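You operate a simulated robot arm through the tools that you are given. There is no shell and no other tool. Be economical: measure what you need, move in short steps, check, and stop when the job is done.

Carry out the task below with a simulated robot arm. There is one attempt and no reset: what you move stays moved.

## Task
At the green bench: brush off, water dial to OFF, heat switch off, minute dial to 0, bath lid on.
Fine: leave the speed dial, the splash guard and the green and yellow keys.

The check looks at the end state, three seconds after you hand in, the way a careful person would. Anything else that was tipped, shoved, dropped, spilled or broken makes it a failure. A push-on lid holds only when it is set on centred and level and pressed home; a screw cap is set on level and turned clockwise until tight.

## Robot
A 6-joint arm with a two-finger gripper on a trunk, on a base that drives. Base frame: it is fixed to the floor where the robot stands at the start and does not move with it; the origin is under the middle of the robot, x ahead of it, y to its left, z up; the surface under the hand at the start is at about z = 0.855. Readings come in m, degrees, newtons and seconds.
With the tool pointing down near the work surface it reaches from about 0.14 to 0.66 m from the robot's upright axis, wherever it stands. Its first joint turns from -166.0 to 166.0 degrees. Places, roughly: bath heat switch [0.4, -0.5, 0.9]; brush motor [0.5, 0.2, 0.9]; brush switch [0.6, 0.2, 0.9]; green bath key [0.4, -0.4, 0.9]; minute dial [0.4, -0.4, 0.9]; rinser [0.5, 0, 0.9]; sonic bath [0.5, -0.4, 0.9]; speed dial [0.5, 0.1, 0.9]; splash guard [0.5, 0.3, 0.9]; water dial [0.4, 0, 0.9]; yellow bath key [0.4, -0.5, 0.9]. Payload 2.45 kg.
The TCP is the grasp point between the finger pads, 0.026 m short of the fingertips. In the tool frame z runs along the fingers and y along their closing line. The gripper opens to 0.096 m. The gripper's body begins 0.069 m behind the TCP.
Orientation is that of the tool frame in the base frame, as a unit quaternion [w, x, y, z]. With the fingers straight down and closing along the base's y, the tool's x points along the base's -x, its y along +y and its z along -z.

## Interface
- The arm moves only by the tool move_arm. Its argument "targets" is a list of rows, each a list of 2 entries, a list of its own where there are three numbers: the shift along the tool's x, y, z in units of 500 mm (1.0 is 500 mm), then the turn, a rotation vector about the tool's x, y, z in units of 45 degrees (1.0 is 45 degrees). In form: [[[dx, dy, dz], [ax, ay, az]], ...]. A call has 1 to 10 rows; each row is the pose to reach, as a shift and turn from the pose commanded when the call began, along the tool's axes at that moment. "claw" is the gripper command, from -1 (shut) to 1 (fully open), values between in proportion, set as the call begins (left out, the last holds). A call with a number of a shift or a turn outside -1 to 1 is refused whole. Each row takes 0.2 s and may step no farther than 0.05 m and 8.6 degrees from the row before; otherwise, or with a gripper value out of range, the whole call is refused. A pose out of reach is approached as far as the arm can. The call stops where the force on the tool passes 60 N (or 10 N more than at its start, if that is more) or the arm is blocked; 0.2 s more then pass. Each finger halts on what it meets, pressing with about 21 N; the grip force reading is that of the motor and also rises with nothing between the fingers. The clock runs only during rows and for 0.2 s after the last one: add rows that repeat a pose to give the fingers time. The reply holds the time, the measured pose of the TCP, the force on the tool along the base axes, the opening and the grip force, in the units named above and with some noise, with the torque about the TCP (base axes, N m) and any sound that the robot's microphone picked up.
- Cameras (640 x 400 px; columns grow to the right, rows downward): "scene" is now at [0.0295, 0.1339, 1.1441]; the picture's right is [-0.26, -0.97, 0.00], its down [-0.32, 0.08, -0.94] and it looks along [0.91, -0.24, -0.33] (base axes); focal length 236 px, centre (320, 200). "wrist" rides on the gripper at [0.082, 0.003, -0.098] in the tool frame; the picture's right is [-0.04, 1.00, 0.00], its down [-0.73, -0.03, -0.68] and it looks along [-0.68, -0.03, 0.73] (tool axes); focal length 256 px, centre (320, 200). There is no depth. A picture from a camera that has moved, and an enlarged one, comes with that camera's place and axes in the base frame and with its lens.
- grab_frame(camera): a new picture of that camera. No time passes.
- slide_trunk(by): slides the trunk up (or, below 0, down) by that many m; the arm and the scene camera ride with it, the base frame stays. It gives what a move gives, with no picture.
- steer(legs): drives the robot by 1 to 6 legs, each [ahead, turn to the left] in m and degrees, along the robot's own axes; the way and the turn of a leg run together, so that a leg with both is an arc; at most 1.5 m and 180 degrees a leg. The arm and the cameras ride along, it lands a little off, and it stops where it bumps. It gives what a move gives.
- turn_head(pan, tilt): turns the head with the scene camera to pan (to the left, within 155 degrees either way) and tilt (down, from -29 to 69), counted from straight ahead of the robot. It gives what a move gives.
- zoom(camera, box): a new picture of the part [left, top, right, bottom] of that camera's present view, enlarged. No time passes.
- hand_in(): hands the job in; it is judged then, once.

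Go step by step. Nothing tells you exact positions but the pictures and the camera data: compare them with the known pose of the tool, close in by small moves and look again before you grip or let go. The budget is 120 turns and 78 pictures, counting those below and the enlarged ones. Unless the task says otherwise, let go and move clear before handing in, and close with one line.

The tools are called after ">>>" by a JSON object that holds its "fn" and its "kwargs". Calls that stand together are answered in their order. move_arm: Moves the arm, as the interface text tells. Its arguments: {"type":"object","properties":{"targets":{"type":"array"},"claw":{"type":"number"}},"required":["targets"]} The other tools are called the same way: slide_trunk (by) slides the trunk up or down; steer (legs) drives the base; turn_head (pan, tilt) turns the head that bears the scene camera; grab_frame (camera) takes a picture; zoom (camera, box) takes an enlarged picture of a part of a camera's view; hand_in () hands the job in.

At the start:

```text
t: 0.0
tool_pos: [0.3853, -0.2348, 0.9997]
orientation: [0.0, 0.0, 1.0, -0.001]
contact_force: [-0.9, -0.3, 0.4]
wrist_torque: [-0.03, 0.0, 0.0]
finger_gap: 0.096
finger_force: 0.1
trunk travel left (down, up): [-0.15, 0.0]
robot x, y, heading: [-0.0008, -0.0008, 0.1]
head pan, tilt: [-14.9, 19.2]
```

scene: 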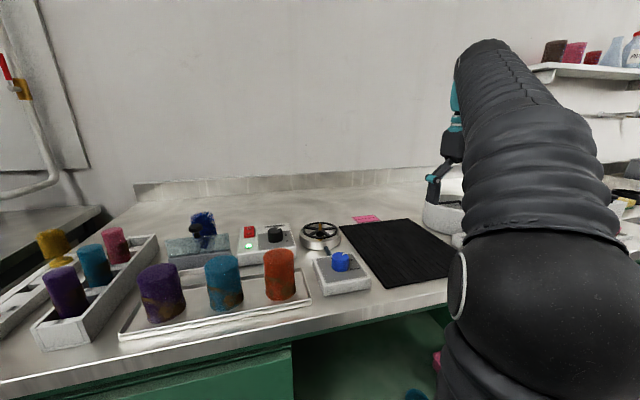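
wrist: 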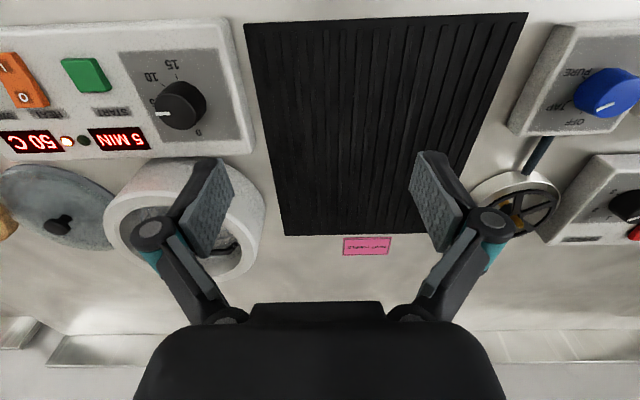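

I see the bath panel and loose lid on the robot's right, and the water dial, rinser and brush unit on its left. First I'll look closer at all the controls.

>>> {"fn": "zoom", "kwargs": {"camera": "wrist", "box": [0, 20, 280, 195]}}

>>> {"fn": "zoom", "kwargs": {"camera": "scene", "box": [150, 190, 390, 340]}}

>>> {"fn": "zoom", "kwargs": {"camera": "wrist", "box": [0, 140, 280, 315]}}

```text
2.29 times, centred on (140, 108) of wrist
camera zoom: at [0.3024, -0.2323, 1.0981], right [0.04, 1.0, 0.0], down [0.73, -0.03, 0.68], along [0.68, -0.03, -0.73], focal length 585 px, centre (731, 411)
```

zoom: 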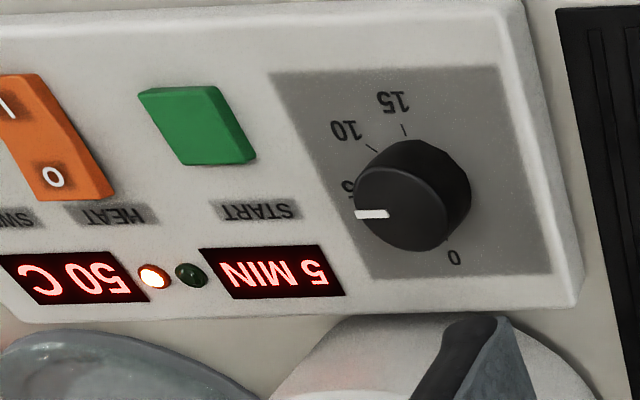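

```text
2.67 times, centred on (270, 265) of scene
camera zoom: at [0.0295, 0.1339, 1.1441], right [-0.26, -0.97, 0.0], down [-0.32, 0.08, -0.94], along [0.91, -0.24, -0.33], focal length 628 px, centre (453, 27)
```

zoom: 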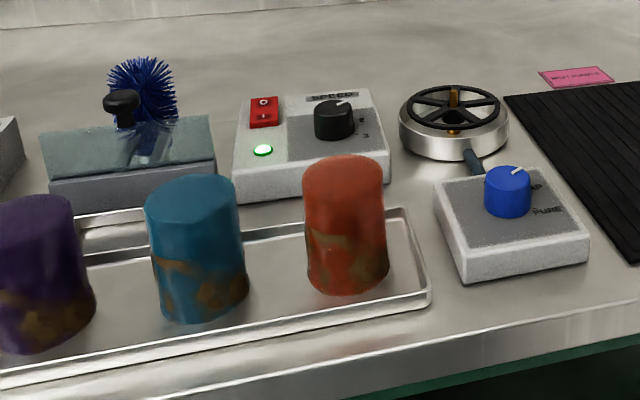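

```text
2.29 times, centred on (140, 228) of wrist
camera zoom: at [0.3024, -0.2323, 1.0981], right [0.04, 1.0, 0.0], down [0.73, -0.03, 0.68], along [0.68, -0.03, -0.73], focal length 585 px, centre (731, 137)
```

zoom: 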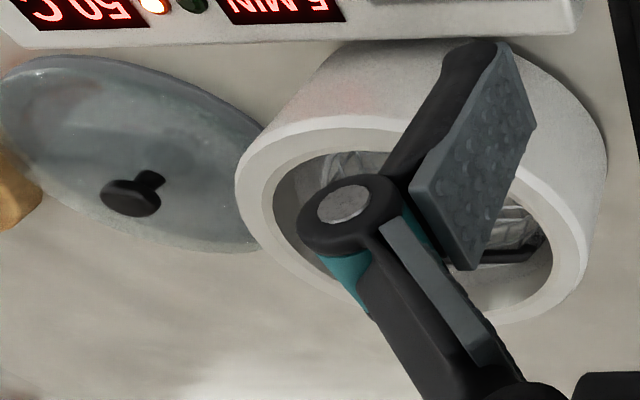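

The minute dial sits around (0.37, -0.34), pointing at 5. I'll move the hand over it to triangulate and look at the panel again.

>>> {"fn": "move_arm", "kwargs": {"targets": [[[0.01, -0.08, 0], [0, 0, 0]], [[0.02, -0.16, 0], [0, 0, 0]], [[0.026, -0.24, 0], [0, 0, 0]], [[0.026, -0.24, 0], [0, 0, 0]]]}}

>>> {"fn": "grab_frame", "kwargs": {"camera": "wrist"}}

>>> {"fn": "zoom", "kwargs": {"camera": "wrist", "box": [100, 20, 420, 220]}}

```text
t: 1.0
tool_pos: [0.3698, -0.3536, 0.9889]
orientation: [0.001, 0.0, 1.0, -0.003]
contact_force: [1.4, 0.3, 0.4]
wrist_torque: [0.0, 0.02, 0.0]
finger_gap: 0.0959
finger_force: 0.1
out of reach, approached as far as the arm can: row 2, 3, 4
trunk travel left (down, up): [-0.15, 0.0]
robot x, y, heading: [0.0012, 0.0006, 0.0]
head pan, tilt: [-14.9, 19.2]
```

```text
72 pictures are left
camera wrist: at [0.2864, -0.3497, 1.0863], right [0.04, 1.0, 0.0], down [0.73, -0.03, 0.68], along [0.68, -0.03, -0.73], focal length 256 px, centre (320, 200)
```

wrist: 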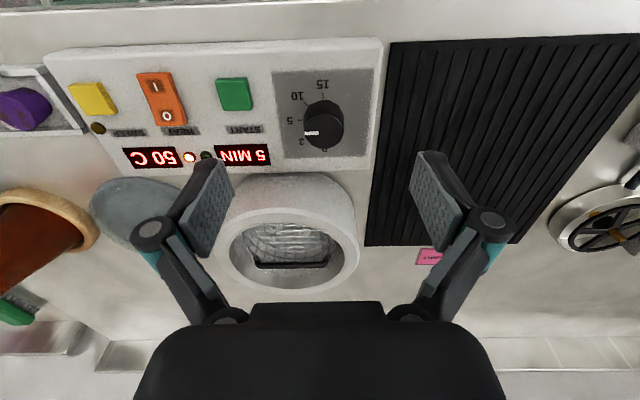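

```text
2.00 times, centred on (260, 120) of wrist
camera zoom: at [0.2864, -0.3497, 1.0863], right [0.04, 1.0, 0.0], down [0.73, -0.03, 0.68], along [0.68, -0.03, -0.73], focal length 512 px, centre (440, 360)
```

zoom: 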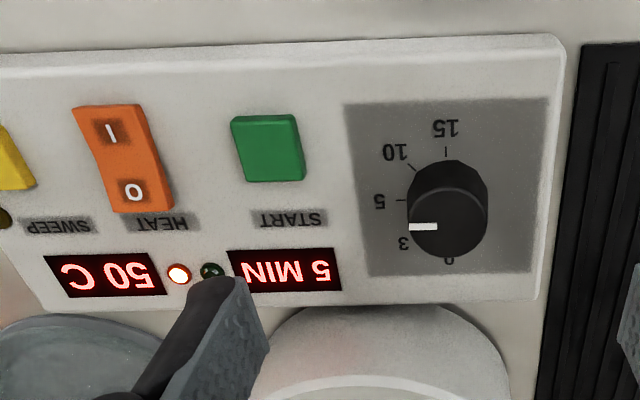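

The dial cap centres at about (0.384, -0.351), top at z≈0.903, and 0 lies a quarter turn anticlockwise from 5. I'll lower above it with the gripper partly closed.

>>> {"fn": "move_arm", "kwargs": {"targets": [[[-0.028, 0.005, 0.04], [0, 0, 0]], [[-0.028, 0.005, 0.078], [0, 0, 0]], [[-0.028, 0.005, 0.078], [0, 0, 0]]], "claw": 0.25}}

>>> {"fn": "grab_frame", "kwargs": {"camera": "wrist"}}

```text
t: 1.8
tool_pos: [0.3842, -0.3507, 0.9492]
orientation: [0.0, -0.001, 1.0, -0.002]
contact_force: [-1.3, -0.1, 1.0]
wrist_torque: [-0.01, -0.03, 0.01]
finger_gap: 0.0598
finger_force: 0.1
trunk travel left (down, up): [-0.15, 0.0]
robot x, y, heading: [0.0009, 0.0016, -0.0]
head pan, tilt: [-14.9, 19.2]
```

```text
70 pictures are left
camera wrist: at [0.3011, -0.3472, 1.0478], right [0.04, 1.0, 0.0], down [0.73, -0.03, 0.68], along [0.68, -0.03, -0.73], focal length 256 px, centre (320, 200)
```

wrist: 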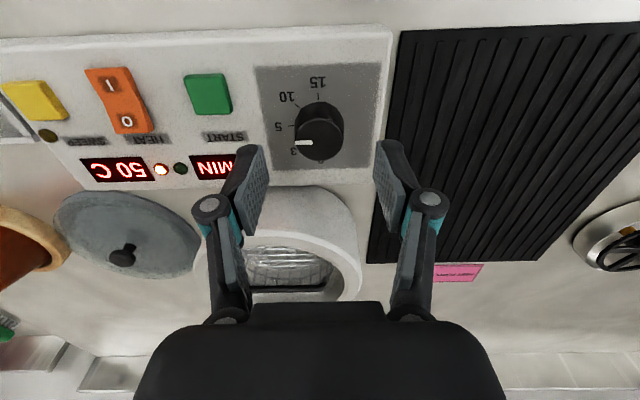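

Aligned over the dial; descending to grip depth (fingertips just above the plate) and closing.

>>> {"fn": "move_arm", "kwargs": {"targets": [[[0.001, -0.003, 0.035], [0, 0, 0]], [[0.001, -0.003, 0.07], [0, 0, 0]], [[0.001, -0.003, 0.07], [0, 0, 0]]]}}

>>> {"fn": "move_arm", "kwargs": {"targets": [[[0, 0, 0], [0, 0, 0]], [[0, 0, 0], [0, 0, 0]], [[0, 0, 0], [0, 0, 0]]], "claw": -1}}

>>> {"fn": "move_arm", "kwargs": {"targets": [[[0, 0, 0], [0, 0, -0.18]], [[0, 0, 0], [0, 0, -0.36]], [[0, 0, 0], [0, 0, -0.54]], [[0, 0, 0], [0, 0, -0.72]], [[0, 0, 0], [0, 0, -0.9]], [[0, 0, 0], [0, 0, -1]]]}}

>>> {"fn": "grab_frame", "kwargs": {"camera": "wrist"}}

```text
t: 2.6
tool_pos: [0.3833, -0.3534, 0.914]
orientation: [0.0, 0.0, 1.0, -0.001]
contact_force: [0.3, -0.1, 0.8]
wrist_torque: [-0.03, -0.01, 0.01]
finger_gap: 0.0602
finger_force: 0.0
trunk travel left (down, up): [-0.15, 0.0]
robot x, y, heading: [-0.0012, 0.0047, -0.1]
head pan, tilt: [-14.9, 19.2]
```

```text
t: 3.4
tool_pos: [0.3824, -0.3515, 0.9153]
orientation: [0.0, -0.001, 1.0, -0.002]
contact_force: [-1.0, 4.3, 1.7]
wrist_torque: [0.22, -0.13, -0.02]
finger_gap: 0.0323
finger_force: 44.9
trunk travel left (down, up): [-0.15, 0.0]
robot x, y, heading: [0.0019, 0.0031, -0.1]
head pan, tilt: [-14.9, 19.2]
```

```text
t: 4.8
tool_pos: [0.3835, -0.3536, 0.9137]
orientation: [0.0, -0.384, 0.923, -0.003]
contact_force: [18.4, -22.0, 20.6]
wrist_torque: [0.11, -1.32, -0.1]
finger_gap: 0.0321
finger_force: 44.5
trunk travel left (down, up): [-0.15, 0.0]
robot x, y, heading: [0.0025, -0.0007, 0.0]
head pan, tilt: [-14.9, 19.2]
```

```text
69 pictures are left
camera wrist: at [0.3226, -0.4086, 1.0131], right [-0.68, 0.73, -0.01], down [0.54, 0.5, 0.68], along [0.5, 0.46, -0.73], focal length 256 px, centre (320, 200)
```

wrist: 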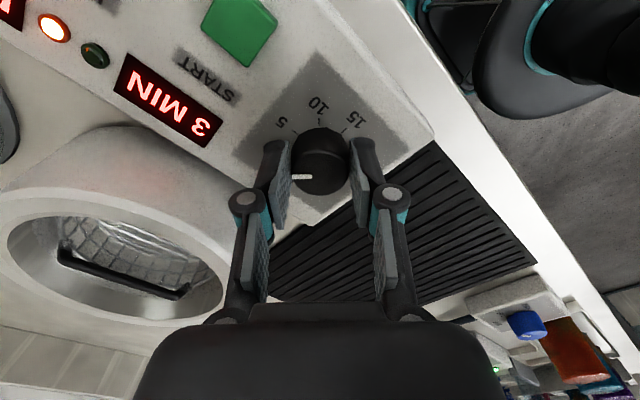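

The display now shows 3 MIN, so the dial follows the grip. I'll ease the side load slightly and turn another 45°.

>>> {"fn": "move_arm", "kwargs": {"targets": [[[0, -0.003, -0.002], [0, 0, -0.18]], [[0, -0.003, -0.002], [0, 0, -0.36]], [[0, -0.002, -0.002], [0, 0, -0.54]], [[0, -0.002, -0.002], [0, 0, -0.72]], [[0, -0.002, -0.002], [0, 0, -0.9]], [[0, -0.002, -0.002], [0, 0, -1]]]}}

>>> {"fn": "grab_frame", "kwargs": {"camera": "wrist"}}

```text
t: 6.2
tool_pos: [0.3858, -0.3523, 0.9154]
orientation: [0.001, 0.709, -0.706, 0.002]
contact_force: [28.4, -20.8, 15.1]
wrist_torque: [-0.26, -0.64, -0.46]
finger_gap: 0.0325
finger_force: 44.8
trunk travel left (down, up): [-0.15, 0.0]
robot x, y, heading: [-0.0, 0.0025, 0.0]
head pan, tilt: [-14.9, 19.2]
```

```text
68 pictures are left
camera wrist: at [0.3821, -0.4347, 1.013], right [-1.0, 0.04, 0.0], down [0.03, 0.74, 0.68], along [0.03, 0.68, -0.74], focal length 256 px, centre (320, 200)
```

wrist: 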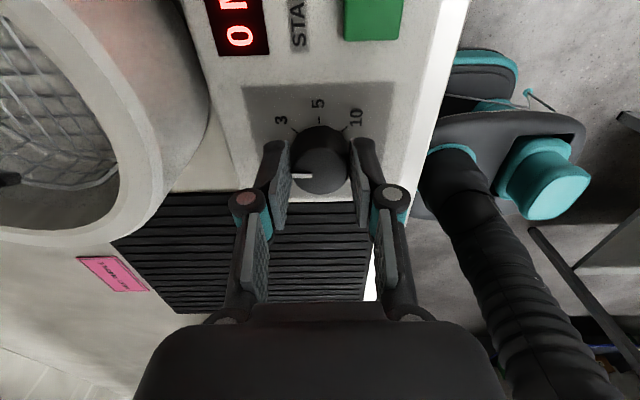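

Display shows "0 M…": the dial is at 0. I'll release, rise, and confirm.

>>> {"fn": "move_arm", "kwargs": {"targets": [[[0, 0, 0], [0, 0, 0]], [[0, 0, 0], [0, 0, 0]]], "claw": 0.25}}

>>> {"fn": "move_arm", "kwargs": {"targets": [[[0, 0, -0.06], [0, 0, 0]], [[0, 0, -0.12], [0, 0, 0]], [[0, 0, -0.12], [0, 0, 0.19]], [[0, 0, -0.12], [0, 0, 0.38]], [[0, 0, -0.12], [0, 0, 0.57]], [[0, 0, -0.12], [0, 0, 0.76]], [[0, 0, -0.12], [0, 0, 0.95]], [[0, 0, -0.12], [0, 0, 1]]]}}

>>> {"fn": "move_arm", "kwargs": {"targets": [[[0, 0, 0], [0, 0, 0.19]], [[0, 0, 0], [0, 0, 0.38]], [[0, 0, 0], [0, 0, 0.57]], [[0, 0, 0], [0, 0, 0.76]], [[0, 0, 0], [0, 0, 0.95]], [[0, 0, 0], [0, 0, 1]]], "claw": -1}}

>>> {"fn": "grab_frame", "kwargs": {"camera": "wrist"}}

>>> {"fn": "zoom", "kwargs": {"camera": "wrist", "box": [0, 20, 400, 270]}}

```text
t: 6.8
tool_pos: [0.3826, -0.3531, 0.9147]
orientation: [-0.001, -0.707, 0.707, 0.0]
contact_force: [0.3, 0.6, 0.3]
wrist_torque: [0.02, -0.01, -0.01]
finger_gap: 0.0604
finger_force: 0.0
trunk travel left (down, up): [-0.15, 0.0]
robot x, y, heading: [-0.0001, 0.0005, -0.2]
head pan, tilt: [-14.9, 19.2]
```

```text
t: 8.6
tool_pos: [0.3828, -0.3526, 0.9753]
orientation: [0.0, -0.381, 0.925, -0.001]
contact_force: [-0.5, -0.2, -0.4]
wrist_torque: [-0.04, 0.01, 0.01]
finger_gap: 0.0597
finger_force: 0.1
trunk travel left (down, up): [-0.15, 0.0]
robot x, y, heading: [0.0023, -0.0009, -0.0]
head pan, tilt: [-14.9, 19.2]
```

```text
t: 10.0
tool_pos: [0.3829, -0.3532, 0.9758]
orientation: [0.0, 0.001, 1.0, 0.0]
contact_force: [-0.2, -0.1, -1.0]
wrist_torque: [-0.02, 0.03, -0.01]
finger_gap: 0.0
finger_force: 21.2
trunk travel left (down, up): [-0.15, 0.0]
robot x, y, heading: [-0.0045, -0.0009, -0.2]
head pan, tilt: [-14.9, 19.2]
```

```text
67 pictures are left
camera wrist: at [0.3013, -0.3493, 1.0735], right [0.04, 1.0, 0.0], down [0.73, -0.03, 0.68], along [0.68, -0.03, -0.73], focal length 256 px, centre (320, 200)
```

wrist: 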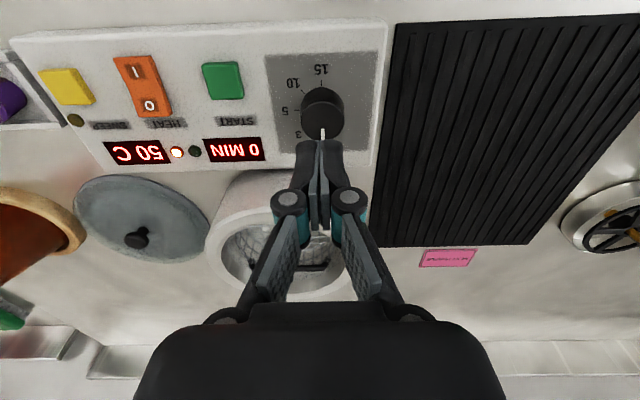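

```text
1.60 times, centred on (200, 145) of wrist
camera zoom: at [0.3013, -0.3493, 1.0735], right [0.04, 1.0, 0.0], down [0.73, -0.03, 0.68], along [0.68, -0.03, -0.73], focal length 410 px, centre (512, 288)
```

zoom: 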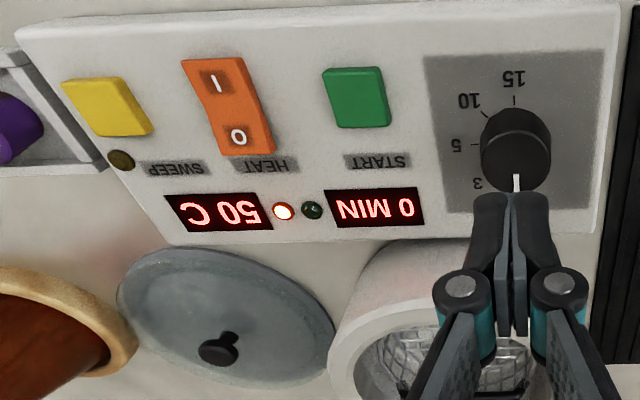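

The minute dial reads 0 MIN. The "O" end of the heat rocker is near (0.375, -0.476), so I'll go above it with closed fingers.

>>> {"fn": "move_arm", "kwargs": {"targets": [[[0.004, -0.08, 0], [0, 0, 0]], [[0.008, -0.16, 0], [0, 0, 0]], [[0.008, -0.246, 0.02], [0, 0, 0]], [[0.008, -0.246, 0.07], [0, 0, 0]], [[0.008, -0.246, 0.07], [0, 0, 0]]]}}

>>> {"fn": "zoom", "kwargs": {"camera": "wrist", "box": [220, 40, 460, 190]}}

```text
t: 11.2
tool_pos: [0.3791, -0.4734, 0.9356]
orientation: [0.001, 0.0, 1.0, -0.002]
contact_force: [0.5, 1.3, -0.1]
wrist_torque: [0.01, -0.02, 0.0]
finger_gap: 0.0
finger_force: 20.8
out of reach, approached as far as the arm can: row 2, 3, 4, 5
trunk travel left (down, up): [-0.15, 0.0]
robot x, y, heading: [0.0018, -0.0009, 0.1]
head pan, tilt: [-14.9, 19.2]
```

```text
2.67 times, centred on (340, 115) of wrist
camera zoom: at [0.2955, -0.47, 1.0339], right [0.04, 1.0, 0.0], down [0.73, -0.03, 0.68], along [0.68, -0.03, -0.73], focal length 683 px, centre (267, 427)
```

zoom: 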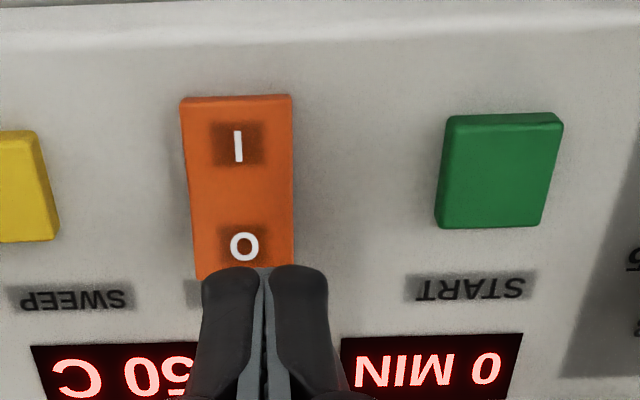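

The fingers hover just past the "O" end; I'll shift a few mm to the right and press down in small steps.

>>> {"fn": "move_arm", "kwargs": {"targets": [[[0.003, -0.011, 0.015], [0, 0, 0]], [[0.003, -0.011, 0.035], [0, 0, 0]], [[0.003, -0.011, 0.043], [0, 0, 0]], [[0.003, -0.011, 0.05], [0, 0, 0]], [[0.003, -0.011, 0.056], [0, 0, 0]]]}}

>>> {"fn": "zoom", "kwargs": {"camera": "wrist", "box": [220, 40, 460, 190]}}

```text
t: 12.4
tool_pos: [0.3765, -0.4793, 0.9114]
orientation: [0.002, -0.001, 1.0, -0.005]
contact_force: [13.1, -12.7, 31.6]
wrist_torque: [-0.27, 0.07, 0.14]
finger_gap: 0.0061
finger_force: 29.0
trunk travel left (down, up): [-0.15, 0.0]
robot x, y, heading: [0.0, 0.0011, -0.2]
head pan, tilt: [-14.9, 19.2]
```

```text
2.67 times, centred on (340, 115) of wrist
camera zoom: at [0.2939, -0.4746, 1.0087], right [0.04, 1.0, -0.01], down [0.73, -0.02, 0.68], along [0.68, -0.03, -0.73], focal length 683 px, centre (267, 427)
```

zoom: 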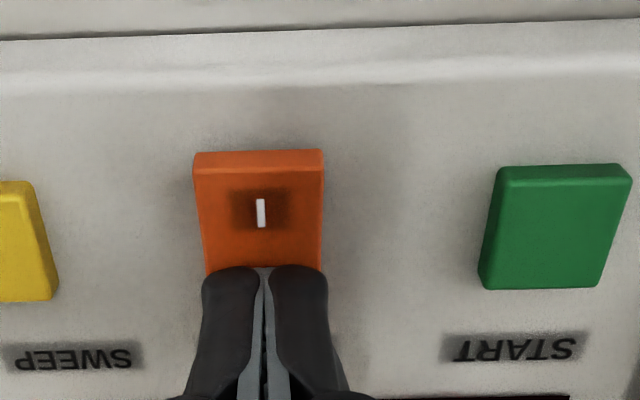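

The "I" end now looks raised. Lifting to check the display and lamp.

>>> {"fn": "move_arm", "kwargs": {"targets": [[[0, 0, -0.05], [0, 0, 0]], [[0, 0.05, -0.1], [0, 0, 0]], [[0, 0.1, -0.1], [0, 0, 0]], [[0, 0.1, -0.1], [0, 0, 0]]]}}

>>> {"fn": "zoom", "kwargs": {"camera": "wrist", "box": [40, 0, 440, 250]}}

```text
t: 13.4
tool_pos: [0.3769, -0.4303, 0.9579]
orientation: [-0.001, 0.0, 1.0, 0.0]
contact_force: [0.6, 0.4, 0.5]
wrist_torque: [-0.01, 0.01, 0.0]
finger_gap: 0.0001
finger_force: 28.7
out of reach, approached as far as the arm can: row 2
trunk travel left (down, up): [-0.15, 0.0]
robot x, y, heading: [-0.0027, 0.0038, 0.2]
head pan, tilt: [-14.9, 19.2]
```

```text
1.60 times, centred on (240, 125) of wrist
camera zoom: at [0.2935, -0.4258, 1.0561], right [0.04, 1.0, 0.0], down [0.73, -0.03, 0.68], along [0.68, -0.03, -0.73], focal length 410 px, centre (448, 320)
```

zoom: 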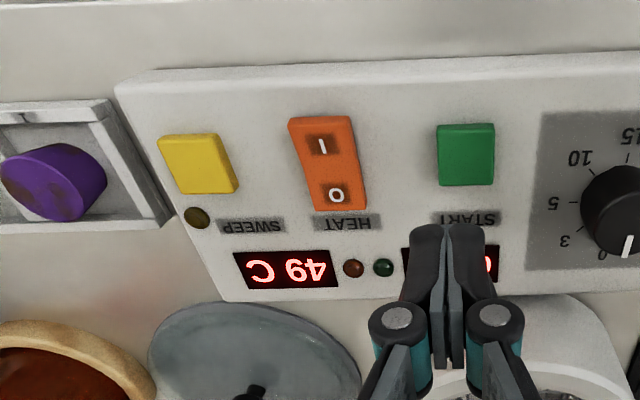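

Heat lamp is off and temperature falling, so heat is done. Next I'll move over to the water dial near (0.38, -0.03).

>>> {"fn": "move_arm", "kwargs": {"targets": [[[0.01, 0.09, 0], [0, 0, 0]], [[0.02, 0.18, 0], [0, 0, 0]], [[0.03, 0.27, -0.02], [0, 0, 0]], [[0.03, 0.36, -0.04], [0, 0, 0]], [[0.03, 0.45, -0.06], [0, 0, 0]], [[0.03, 0.54, -0.06], [0, 0, 0]], [[0.03, 0.63, -0.06], [0, 0, 0]], [[0.03, 0.72, -0.06], [0, 0, 0]], [[0.03, 0.8, -0.06], [0, 0, 0]], [[0.03, 0.8, -0.06], [0, 0, 0]]], "claw": 0.25}}

>>> {"fn": "grab_frame", "kwargs": {"camera": "wrist"}}

>>> {"fn": "zoom", "kwargs": {"camera": "wrist", "box": [200, 40, 440, 190]}}

```text
t: 15.6
tool_pos: [0.36, -0.029, 0.9866]
orientation: [0.001, -0.001, 1.0, -0.001]
contact_force: [0.7, -0.5, -0.1]
wrist_torque: [0.03, 0.01, 0.0]
finger_gap: 0.0601
finger_force: 0.1
trunk travel left (down, up): [-0.15, 0.0]
robot x, y, heading: [0.0007, 0.0018, 0.1]
head pan, tilt: [-14.9, 19.2]
```

```text
62 pictures are left
camera wrist: at [0.2779, -0.0253, 1.084], right [0.04, 1.0, 0.0], down [0.73, -0.03, 0.68], along [0.68, -0.03, -0.73], focal length 256 px, centre (320, 200)
```

wrist: 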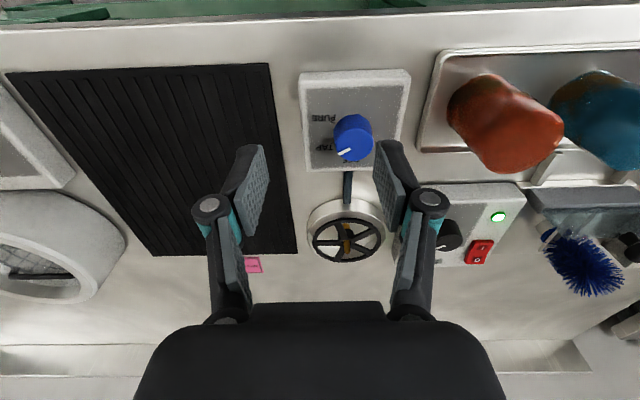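

```text
2.67 times, centred on (320, 115) of wrist
camera zoom: at [0.2779, -0.0253, 1.084], right [0.04, 1.0, 0.0], down [0.73, -0.03, 0.68], along [0.68, -0.03, -0.73], focal length 683 px, centre (320, 427)
```

zoom: 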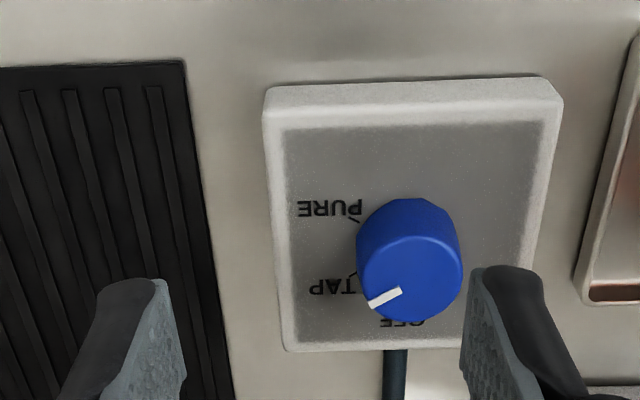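

The water dial points at TAP, with OFF about 60° anticlockwise, cap centre near (0.392, -0.001, top 0.89). I'll hover over it and check alignment.

>>> {"fn": "move_arm", "kwargs": {"targets": [[[-0.064, 0.056, 0], [0, 0, 0]], [[-0.064, 0.056, 0.09], [0, 0, 0]], [[-0.064, 0.056, 0.09], [0, 0, 0]]]}}

>>> {"fn": "zoom", "kwargs": {"camera": "wrist", "box": [160, 0, 480, 200]}}

>>> {"fn": "zoom", "kwargs": {"camera": "scene", "box": [220, 180, 420, 305]}}

```text
t: 16.4
tool_pos: [0.3918, -0.0006, 0.9415]
orientation: [0.001, 0.0, 1.0, -0.001]
contact_force: [0.7, 0.2, 0.2]
wrist_torque: [0.01, -0.03, -0.02]
finger_gap: 0.0602
finger_force: 0.2
trunk travel left (down, up): [-0.15, 0.0]
robot x, y, heading: [0.0, 0.0007, -0.0]
head pan, tilt: [-14.9, 19.2]
```

```text
2.00 times, centred on (320, 100) of wrist
camera zoom: at [0.3104, 0.0029, 1.0389], right [0.04, 1.0, 0.0], down [0.73, -0.03, 0.68], along [0.68, -0.03, -0.73], focal length 512 px, centre (320, 400)
```

zoom: 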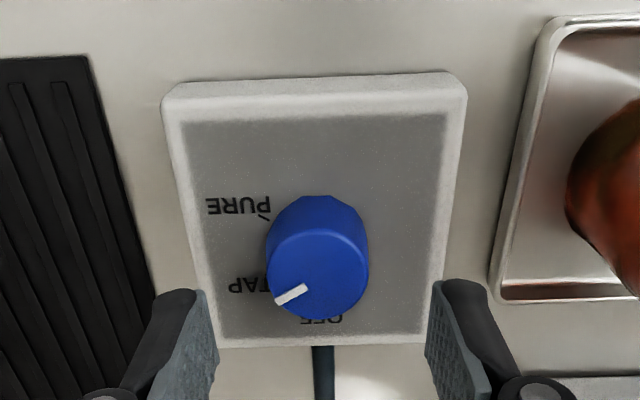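

```text
3.20 times, centred on (320, 242) of scene
camera zoom: at [0.0295, 0.1337, 1.1441], right [-0.26, -0.97, 0.0], down [-0.32, 0.08, -0.94], along [0.91, -0.24, -0.33], focal length 754 px, centre (320, 64)
```

zoom: 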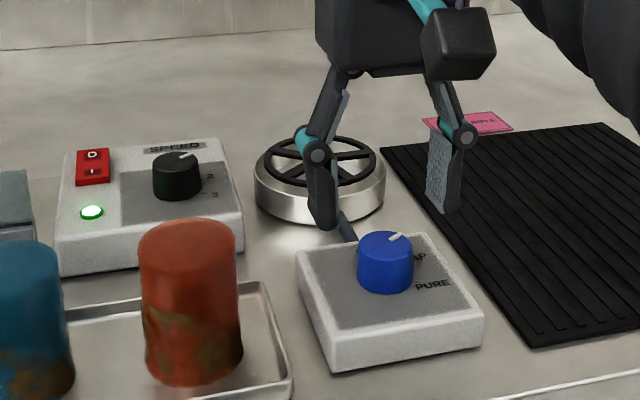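

Alignment is good. Descend, grip, and turn 45° then a further 15°.

>>> {"fn": "move_arm", "kwargs": {"targets": [[[0.001, -0.003, 0.04], [0, 0, 0]], [[0.001, -0.003, 0.074], [0, 0, 0]], [[0.001, -0.003, 0.074], [0, 0, 0]]]}}

>>> {"fn": "move_arm", "kwargs": {"targets": [[[0, 0, 0], [0, 0, 0]], [[0, 0, 0], [0, 0, 0]], [[0, 0, 0], [0, 0, 0]]], "claw": -1}}

>>> {"fn": "move_arm", "kwargs": {"targets": [[[0, 0, 0], [0, 0, -0.18]], [[0, 0, 0], [0, 0, -0.36]], [[0, 0, 0], [0, 0, -0.54]], [[0, 0, 0], [0, 0, -0.72]], [[0, 0, 0], [0, 0, -0.9]], [[0, 0, 0], [0, 0, -1]]]}}

>>> {"fn": "move_arm", "kwargs": {"targets": [[[0, 0, 0], [0, 0, -0.18]], [[0, 0, 0], [0, 0, -0.35]], [[0, 0, 0], [0, 0, -0.35]]]}}

>>> {"fn": "grab_frame", "kwargs": {"camera": "wrist"}}

```text
t: 17.2
tool_pos: [0.3921, -0.0033, 0.9044]
orientation: [0.001, 0.0, 1.0, -0.001]
contact_force: [0.4, -0.1, -0.3]
wrist_torque: [0.01, -0.01, -0.03]
finger_gap: 0.0599
finger_force: 0.1
trunk travel left (down, up): [-0.15, 0.0]
robot x, y, heading: [-0.0005, -0.0004, 0.2]
head pan, tilt: [-14.9, 19.2]
```

```text
t: 18.0
tool_pos: [0.393, -0.0014, 0.9056]
orientation: [0.001, 0.0, 1.0, -0.001]
contact_force: [1.5, 15.6, 4.8]
wrist_torque: [0.59, -0.23, -0.02]
finger_gap: 0.0328
finger_force: 45.1
trunk travel left (down, up): [-0.15, 0.0]
robot x, y, heading: [-0.0, 0.0025, 0.0]
head pan, tilt: [-14.9, 19.2]
```

```text
t: 19.4
tool_pos: [0.3924, 0.0004, 0.9056]
orientation: [-0.001, -0.385, 0.923, -0.001]
contact_force: [-4.0, 26.4, 8.7]
wrist_torque: [1.03, -0.32, 0.01]
finger_gap: 0.0328
finger_force: 45.2
trunk travel left (down, up): [-0.15, 0.0]
robot x, y, heading: [-0.0035, 0.0036, 0.1]
head pan, tilt: [-14.9, 19.2]
```

```text
t: 20.2
tool_pos: [0.3925, 0.0005, 0.9054]
orientation: [-0.001, -0.507, 0.862, -0.001]
contact_force: [-13.1, 28.5, 6.2]
wrist_torque: [0.75, 0.41, -0.35]
finger_gap: 0.0329
finger_force: 44.5
trunk travel left (down, up): [-0.15, 0.0]
robot x, y, heading: [-0.0031, 0.006, 0.1]
head pan, tilt: [-14.9, 19.2]
```

```text
58 pictures are left
camera wrist: at [0.3484, -0.0695, 1.0037], right [-0.85, 0.52, 0.0], down [0.38, 0.63, 0.68], along [0.35, 0.58, -0.74], focal length 256 px, centre (320, 200)
```

wrist: 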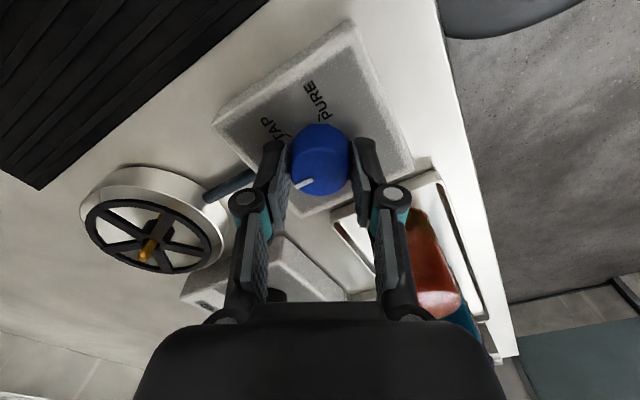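

The pointer appears to face OFF. Release, rise, rotate back and look.

>>> {"fn": "move_arm", "kwargs": {"targets": [[[0, 0, 0], [0, 0, 0]], [[0, 0, 0], [0, 0, 0]]], "claw": 0.25}}

>>> {"fn": "move_arm", "kwargs": {"targets": [[[0, 0, -0.08], [0, 0, 0]], [[0, 0, -0.16], [0, 0, 0]], [[0, 0, -0.16], [0, 0, 0.19]], [[0, 0, -0.16], [0, 0, 0.38]], [[0, 0, -0.16], [0, 0, 0.57]], [[0, 0, -0.16], [0, 0, 0.76]], [[0, 0, -0.16], [0, 0, 0.95]], [[0, 0, -0.16], [0, 0, 1]]]}}

>>> {"fn": "move_arm", "kwargs": {"targets": [[[0, 0, 0], [0, 0, 0.18]], [[0, 0, 0], [0, 0, 0.35]], [[0, 0, 0], [0, 0, 0.35]]], "claw": -1}}

>>> {"fn": "grab_frame", "kwargs": {"camera": "wrist"}}

>>> {"fn": "zoom", "kwargs": {"camera": "scene", "box": [220, 180, 420, 305]}}

```text
t: 20.8
tool_pos: [0.3931, -0.0025, 0.9043]
orientation: [-0.001, -0.506, 0.863, -0.001]
contact_force: [0.3, 0.2, -0.7]
wrist_torque: [-0.02, -0.01, 0.02]
finger_gap: 0.0597
finger_force: 0.0
trunk travel left (down, up): [-0.15, 0.0]
robot x, y, heading: [-0.0031, 0.002, 0.1]
head pan, tilt: [-14.9, 19.2]
```

```text
t: 22.6
tool_pos: [0.3931, -0.002, 0.9846]
orientation: [0.0, -0.136, 0.991, -0.001]
contact_force: [0.8, 0.5, 0.4]
wrist_torque: [0.03, 0.0, 0.02]
finger_gap: 0.06
finger_force: 0.0
trunk travel left (down, up): [-0.15, 0.0]
robot x, y, heading: [-0.0003, 0.0031, 0.1]
head pan, tilt: [-14.9, 19.2]
```

```text
t: 23.4
tool_pos: [0.3934, -0.0019, 0.9853]
orientation: [0.0, 0.001, 1.0, -0.001]
contact_force: [-0.2, -0.6, -0.4]
wrist_torque: [-0.05, -0.01, 0.03]
finger_gap: 0.0
finger_force: 21.4
trunk travel left (down, up): [-0.15, 0.0]
robot x, y, heading: [-0.0005, 0.0008, 0.1]
head pan, tilt: [-14.9, 19.2]
```

```text
57 pictures are left
camera wrist: at [0.3105, 0.0017, 1.0835], right [0.04, 1.0, 0.0], down [0.73, -0.03, 0.68], along [0.68, -0.03, -0.73], focal length 256 px, centre (320, 200)
```

wrist: 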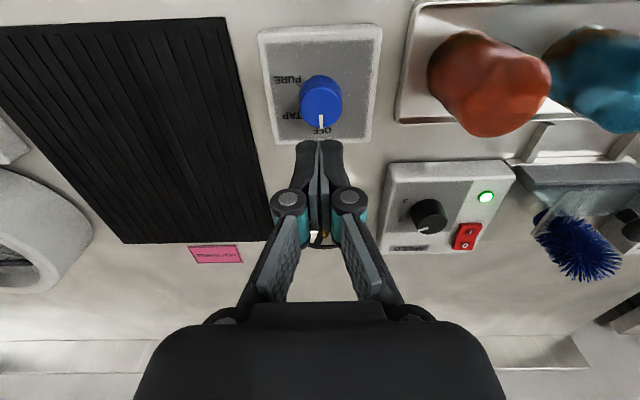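

```text
3.20 times, centred on (320, 242) of scene
camera zoom: at [0.0295, 0.1341, 1.1441], right [-0.26, -0.97, 0.0], down [-0.32, 0.08, -0.94], along [0.91, -0.24, -0.33], focal length 754 px, centre (320, 64)
```

zoom: 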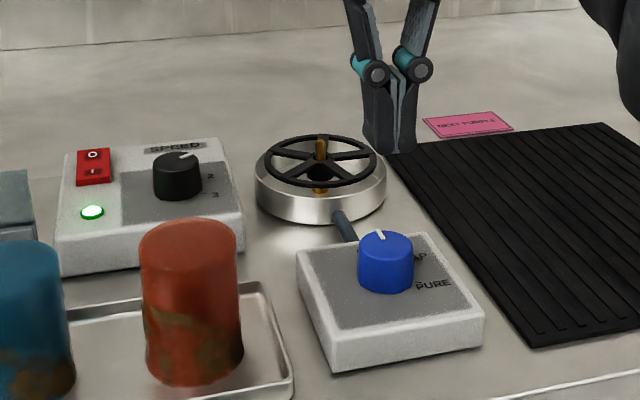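

Water is OFF. The brush "O" rocker end is near (0.58, 0.171, 0.885). I'll move there over the rinser, staying above everything, and look.

>>> {"fn": "move_arm", "kwargs": {"targets": [[[-0.09, 0, 0], [0, 0, 0]], [[-0.18, 0, 0.02], [0, 0, 0]], [[-0.25, 0.05, 0.04], [0, 0, 0]], [[-0.28, 0.13, 0.05], [0, 0, 0]], [[-0.29, 0.21, 0.06], [0, 0, 0]], [[-0.3, 0.28, 0.07], [0, 0, 0]], [[-0.304, 0.324, 0.07], [0, 0, 0]], [[-0.304, 0.324, 0.07], [0, 0, 0]]]}}

>>> {"fn": "grab_frame", "kwargs": {"camera": "wrist"}}

>>> {"fn": "zoom", "kwargs": {"camera": "scene", "box": [160, 160, 360, 285]}}

```text
t: 25.2
tool_pos: [0.5453, 0.1598, 0.9505]
orientation: [0.0, 0.0, 1.0, -0.001]
contact_force: [-0.4, 0.8, -0.2]
wrist_torque: [0.0, 0.0, -0.02]
finger_gap: 0.0
finger_force: 20.9
trunk travel left (down, up): [-0.15, 0.0]
robot x, y, heading: [-0.0004, 0.0018, -0.0]
head pan, tilt: [-14.9, 19.2]
```

```text
55 pictures are left
camera wrist: at [0.4626, 0.1632, 1.048], right [0.04, 1.0, 0.0], down [0.73, -0.03, 0.68], along [0.68, -0.03, -0.73], focal length 256 px, centre (320, 200)
```

wrist: 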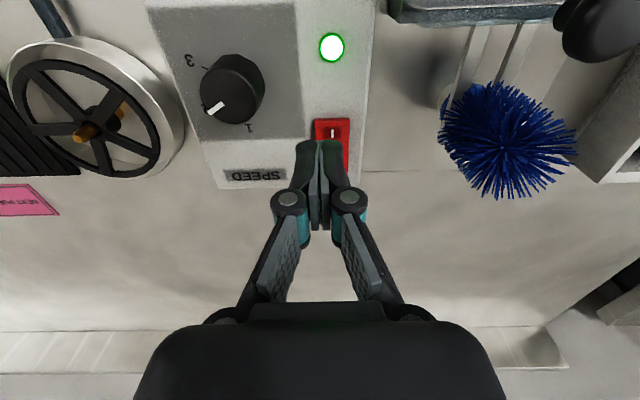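

```text
3.20 times, centred on (260, 222) of scene
camera zoom: at [0.0296, 0.1342, 1.144], right [-0.26, -0.97, 0.0], down [-0.32, 0.08, -0.94], along [0.91, -0.24, -0.33], focal length 754 px, centre (512, 128)
```

zoom: 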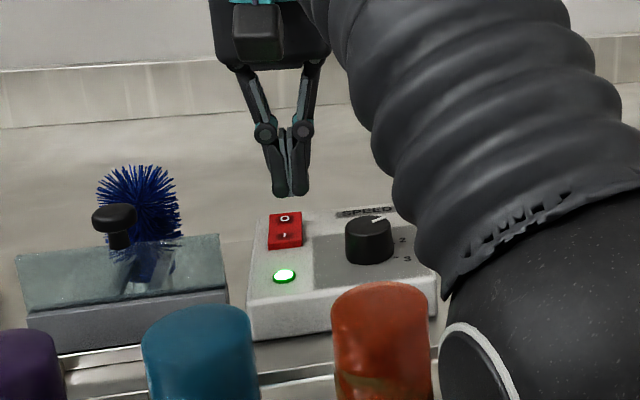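

The rocker's far "O" end is at about (0.578, 0.170). I'll move over it and press gently in small steps.

>>> {"fn": "move_arm", "kwargs": {"targets": [[[-0.066, 0.019, 0], [0, 0, 0]], [[-0.066, 0.019, 0.045], [0, 0, 0]], [[-0.066, 0.019, 0.055], [0, 0, 0]], [[-0.066, 0.019, 0.065], [0, 0, 0]], [[-0.066, 0.019, 0.073], [0, 0, 0]], [[-0.066, 0.019, 0.08], [0, 0, 0]], [[-0.066, 0.019, 0.086], [0, 0, 0]]]}}

>>> {"fn": "zoom", "kwargs": {"camera": "wrist", "box": [200, 20, 440, 170]}}

```text
t: 26.8
tool_pos: [0.5774, 0.1678, 0.914]
orientation: [0.009, -0.001, 1.0, 0.002]
contact_force: [1.8, 0.4, 18.8]
wrist_torque: [0.01, 0.19, -0.03]
finger_gap: 0.006
finger_force: 28.9
trunk travel left (down, up): [-0.15, 0.0]
robot x, y, heading: [0.0033, 0.0013, -0.2]
head pan, tilt: [-14.9, 19.2]
stopped in row 7: the force on the tool passed its limit at 67 N (the readings are from after the stop); the commanded pose is now the measured one
```

```text
2.67 times, centred on (320, 95) of wrist
camera zoom: at [0.4929, 0.172, 1.0113], right [0.04, 1.0, 0.0], down [0.72, -0.03, 0.69], along [0.69, -0.03, -0.72], focal length 683 px, centre (320, 480)
```

zoom: 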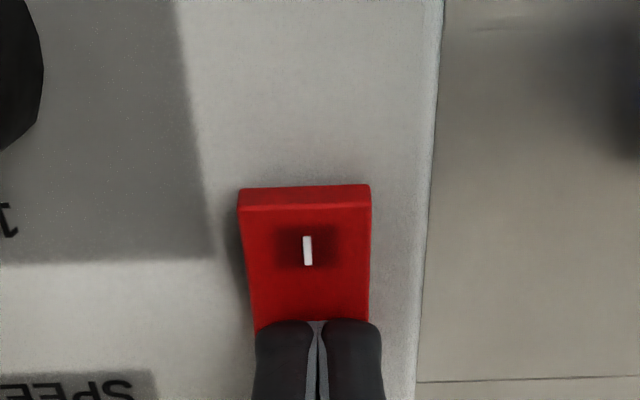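

The "I" end now shows raised. Lifting off to check the lamp and brush.

>>> {"fn": "move_arm", "kwargs": {"targets": [[[0, 0, -0.05], [0, 0, 0]], [[0.08, 0, -0.09], [0, 0, 0]], [[0.16, -0.03, -0.09], [0, 0, 0]], [[0.2, -0.06, -0.09], [0, 0, 0]], [[0.2, -0.06, -0.09], [0, 0, 0]]]}}

>>> {"fn": "grab_frame", "kwargs": {"camera": "wrist"}}

>>> {"fn": "grab_frame", "kwargs": {"camera": "scene"}}

```text
t: 28.0
tool_pos: [0.4763, 0.139, 0.9574]
orientation: [0.008, 0.0, 1.0, 0.002]
contact_force: [0.3, 0.2, 0.5]
wrist_torque: [0.01, 0.0, -0.01]
finger_gap: 0.0001
finger_force: 28.5
trunk travel left (down, up): [-0.15, 0.0]
robot x, y, heading: [0.0005, 0.0011, 0.1]
head pan, tilt: [-14.9, 19.2]
```

```text
52 pictures are left
camera wrist: at [0.393, 0.1419, 1.054], right [0.04, 1.0, 0.0], down [0.72, -0.03, 0.69], along [0.69, -0.03, -0.72], focal length 256 px, centre (320, 200)
```

wrist: 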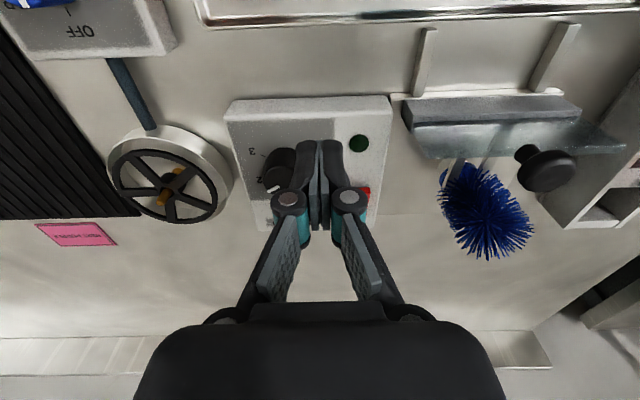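

```text
51 pictures are left
camera scene: at [0.0298, 0.1342, 1.144], right [-0.26, -0.97, 0.0], down [-0.32, 0.08, -0.94], along [0.91, -0.24, -0.33], focal length 236 px, centre (320, 200)
```

scene: 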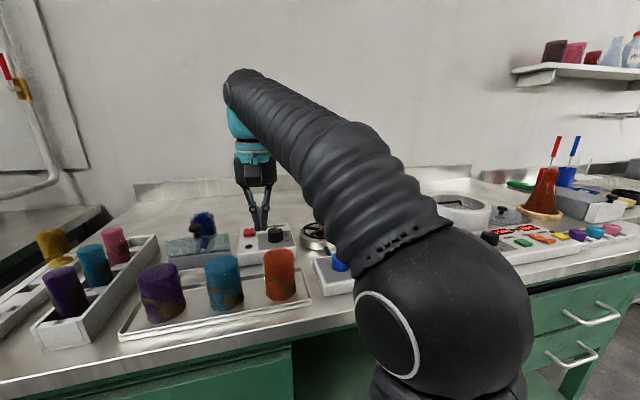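

Brush lamp is off. Now the lid, out of reach from here: I'll retract the hand high and look right with the head before driving.

>>> {"fn": "move_arm", "kwargs": {"targets": [[[0, 0, -0.08], [0, 0, 0]], [[0.05, -0.06, -0.14], [0, 0, 0]], [[0.1, -0.12, -0.14], [0, 0, 0]], [[0.15, -0.18, -0.14], [0, 0, 0]], [[0.2, -0.24, -0.14], [0, 0, 0]], [[0.26, -0.3, -0.14], [0, 0, 0]], [[0.32, -0.32, -0.14], [0, 0, 0]], [[0.36, -0.32, -0.14], [0, 0, 0]], [[0.36, -0.32, -0.14], [0, 0, 0]]]}}

>>> {"fn": "turn_head", "kwargs": {"pan": -50, "tilt": 25}}

>>> {"fn": "grab_frame", "kwargs": {"camera": "scene"}}

>>> {"fn": "grab_frame", "kwargs": {"camera": "wrist"}}

```text
t: 30.0
tool_pos: [0.3003, -0.022, 1.0067]
orientation: [0.01, 0.0, 1.0, 0.001]
contact_force: [-0.1, -1.0, 0.7]
wrist_torque: [-0.01, 0.02, -0.05]
finger_gap: 0.0002
finger_force: 27.6
out of reach, approached as far as the arm can: row 2, 3, 4, 5, 6, 7, 8, 9
trunk travel left (down, up): [-0.15, 0.0]
robot x, y, heading: [0.002, 0.0001, -0.0]
head pan, tilt: [-14.9, 19.2]
```

```text
t: 31.0
tool_pos: [0.2999, -0.0204, 1.0063]
orientation: [0.01, 0.0, 1.0, 0.001]
contact_force: [-0.1, -0.3, -0.3]
wrist_torque: [-0.02, 0.03, -0.01]
finger_gap: 0.0
finger_force: 28.6
trunk travel left (down, up): [-0.15, 0.0]
robot x, y, heading: [-0.0, 0.0027, -0.1]
head pan, tilt: [-50.0, 25.0]
```

```text
50 pictures are left
camera scene: at [-0.0011, 0.0876, 1.1348], right [-0.77, -0.64, 0.0], down [-0.27, 0.32, -0.91], along [0.58, -0.69, -0.42], focal length 236 px, centre (320, 200)
```

scene: 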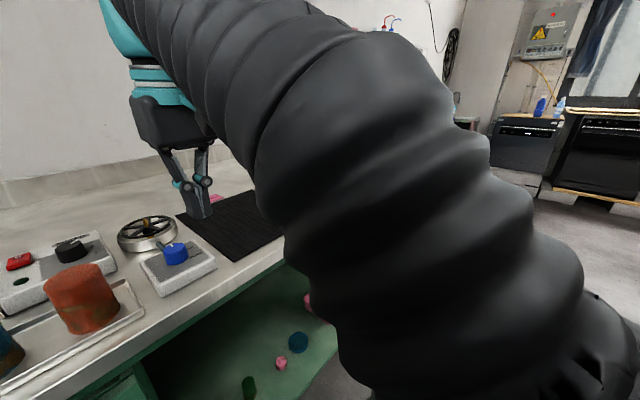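

```text
49 pictures are left
camera wrist: at [0.2158, -0.0184, 1.1038], right [0.04, 1.0, 0.0], down [0.72, -0.03, 0.69], along [0.69, -0.03, -0.72], focal length 256 px, centre (320, 200)
```

wrist: 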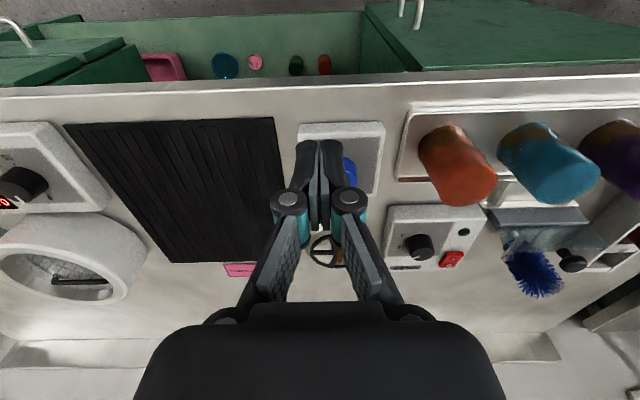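

The area to the robot's right is clear floor, and the bench edge is at x≈0.30. I'll turn right, drive 0.42 m along the bench, and turn back.

>>> {"fn": "steer", "kwargs": {"legs": [[0, -90], [0.42, 0], [0, 90]]}}

>>> {"fn": "turn_head", "kwargs": {"pan": -15, "tilt": 35}}

>>> {"fn": "grab_frame", "kwargs": {"camera": "scene"}}

>>> {"fn": "grab_frame", "kwargs": {"camera": "wrist"}}

```text
t: 41.2
tool_pos: [0.2987, -0.4408, 1.0073]
orientation: [0.01, 0.001, 1.0, 0.001]
contact_force: [0.1, 0.1, -0.5]
wrist_torque: [0.0, 0.01, -0.03]
finger_gap: 0.0002
finger_force: 29.0
trunk travel left (down, up): [-0.15, 0.0]
robot x, y, heading: [-0.0021, -0.4179, -0.0]
head pan, tilt: [-50.0, 25.0]
```

```text
t: 42.2
tool_pos: [0.2986, -0.4413, 1.0062]
orientation: [0.01, 0.001, 1.0, 0.001]
contact_force: [0.9, -1.0, -0.2]
wrist_torque: [0.01, -0.01, 0.01]
finger_gap: 0.0
finger_force: 28.1
trunk travel left (down, up): [-0.15, 0.0]
robot x, y, heading: [0.0019, -0.4187, -0.2]
head pan, tilt: [-15.0, 35.0]
```

```text
48 pictures are left
camera scene: at [0.0236, -0.2842, 1.119], right [-0.26, -0.97, 0.0], down [-0.55, 0.15, -0.82], along [0.79, -0.21, -0.57], focal length 236 px, centre (320, 200)
```

scene: 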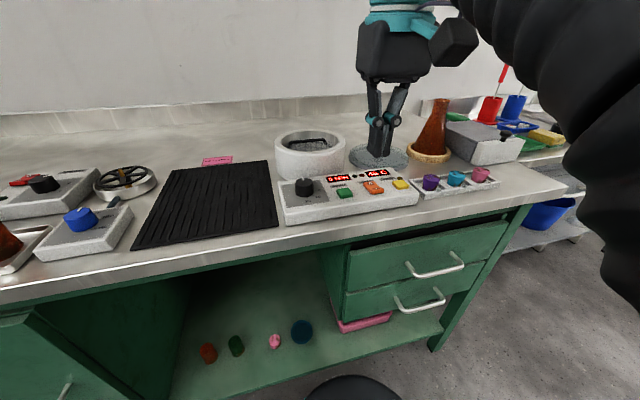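

```text
47 pictures are left
camera wrist: at [0.2145, -0.438, 1.1038], right [0.04, 1.0, 0.0], down [0.72, -0.03, 0.69], along [0.69, -0.03, -0.72], focal length 256 px, centre (320, 200)
```

wrist: 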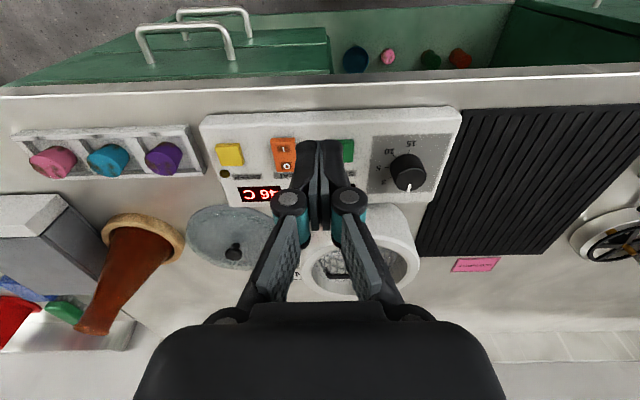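

Now the lid and bath are well within reach. I'll move closer to view the lid and bath opening, correcting a 1° hand tilt.

>>> {"fn": "move_arm", "kwargs": {"targets": [[[-0.05, -0.05, 0.01], [0, 0.01, 0]], [[-0.1, -0.1, 0.02], [0, 0.025, 0]], [[-0.15, -0.15, 0.03], [0, 0.025, 0]], [[-0.2, -0.19, 0.04], [0, 0.025, 0]], [[-0.2, -0.2, 0.04], [0, 0.025, 0]]], "claw": 0.25}}

>>> {"fn": "grab_frame", "kwargs": {"camera": "wrist"}}

>>> {"fn": "zoom", "kwargs": {"camera": "scene", "box": [250, 100, 490, 250]}}

```text
t: 43.4
tool_pos: [0.3989, -0.5419, 0.9887]
orientation: [0.0, 0.002, 1.0, 0.001]
contact_force: [0.9, -0.2, 0.6]
wrist_torque: [-0.01, -0.03, -0.02]
finger_gap: 0.06
finger_force: 0.0
trunk travel left (down, up): [-0.15, 0.0]
robot x, y, heading: [-0.0015, -0.4172, -0.1]
head pan, tilt: [-15.0, 35.0]
```

```text
46 pictures are left
camera wrist: at [0.3166, -0.5389, 1.0873], right [0.04, 1.0, 0.0], down [0.73, -0.03, 0.68], along [0.68, -0.03, -0.73], focal length 256 px, centre (320, 200)
```

wrist: 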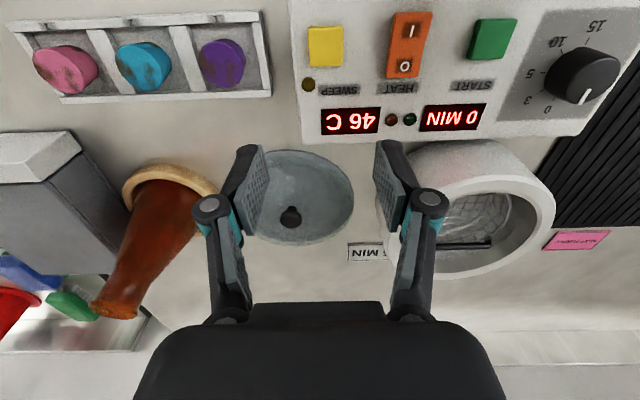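

```text
2.67 times, centred on (370, 175) of scene
camera zoom: at [0.0235, -0.2842, 1.119], right [-0.26, -0.97, 0.0], down [-0.55, 0.15, -0.82], along [0.79, -0.21, -0.57], focal length 628 px, centre (187, 267)
```

zoom: 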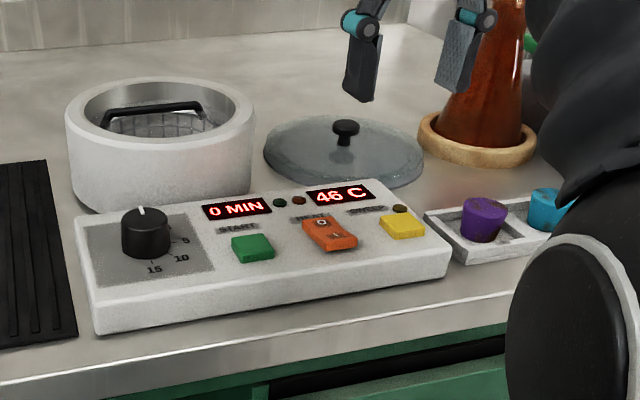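

Lid lies flat at about (0.527, -0.583) with its knob top near z 0.885; the flask to its right is ~0.12 m away. I'll hover over the knob with the current orientation and check.

>>> {"fn": "move_arm", "kwargs": {"targets": [[[-0.09, -0.04, 0.01], [0, 0, 0]], [[-0.18, -0.08, 0.03], [0, 0, 0]], [[-0.256, -0.082, 0.05], [0, 0, 0]], [[-0.256, -0.082, 0.077], [0, 0, 0]], [[-0.256, -0.082, 0.077], [0, 0, 0]]]}}

>>> {"fn": "grab_frame", "kwargs": {"camera": "wrist"}}

>>> {"fn": "zoom", "kwargs": {"camera": "scene", "box": [300, 80, 500, 205]}}

```text
refused: row 2 steps farther than a row can; nothing moved
```

```text
44 pictures are left
camera wrist: at [0.3166, -0.5389, 1.0873], right [0.04, 1.0, 0.0], down [0.73, -0.03, 0.68], along [0.68, -0.03, -0.73], focal length 256 px, centre (320, 200)
```

wrist: 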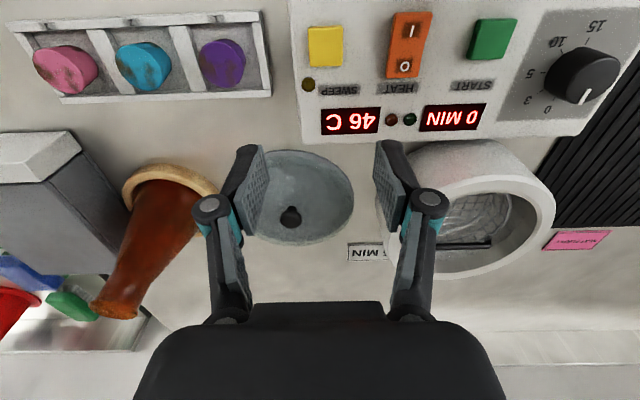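

```text
3.20 times, centred on (400, 142) of scene
camera zoom: at [0.0235, -0.2842, 1.119], right [-0.26, -0.97, 0.0], down [-0.55, 0.15, -0.82], along [0.79, -0.21, -0.57], focal length 754 px, centre (64, 384)
```

zoom: 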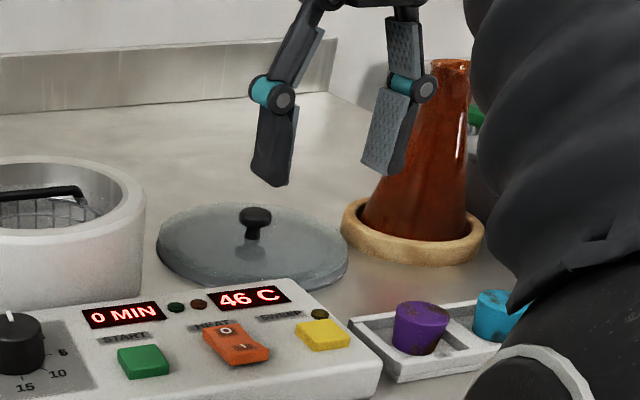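

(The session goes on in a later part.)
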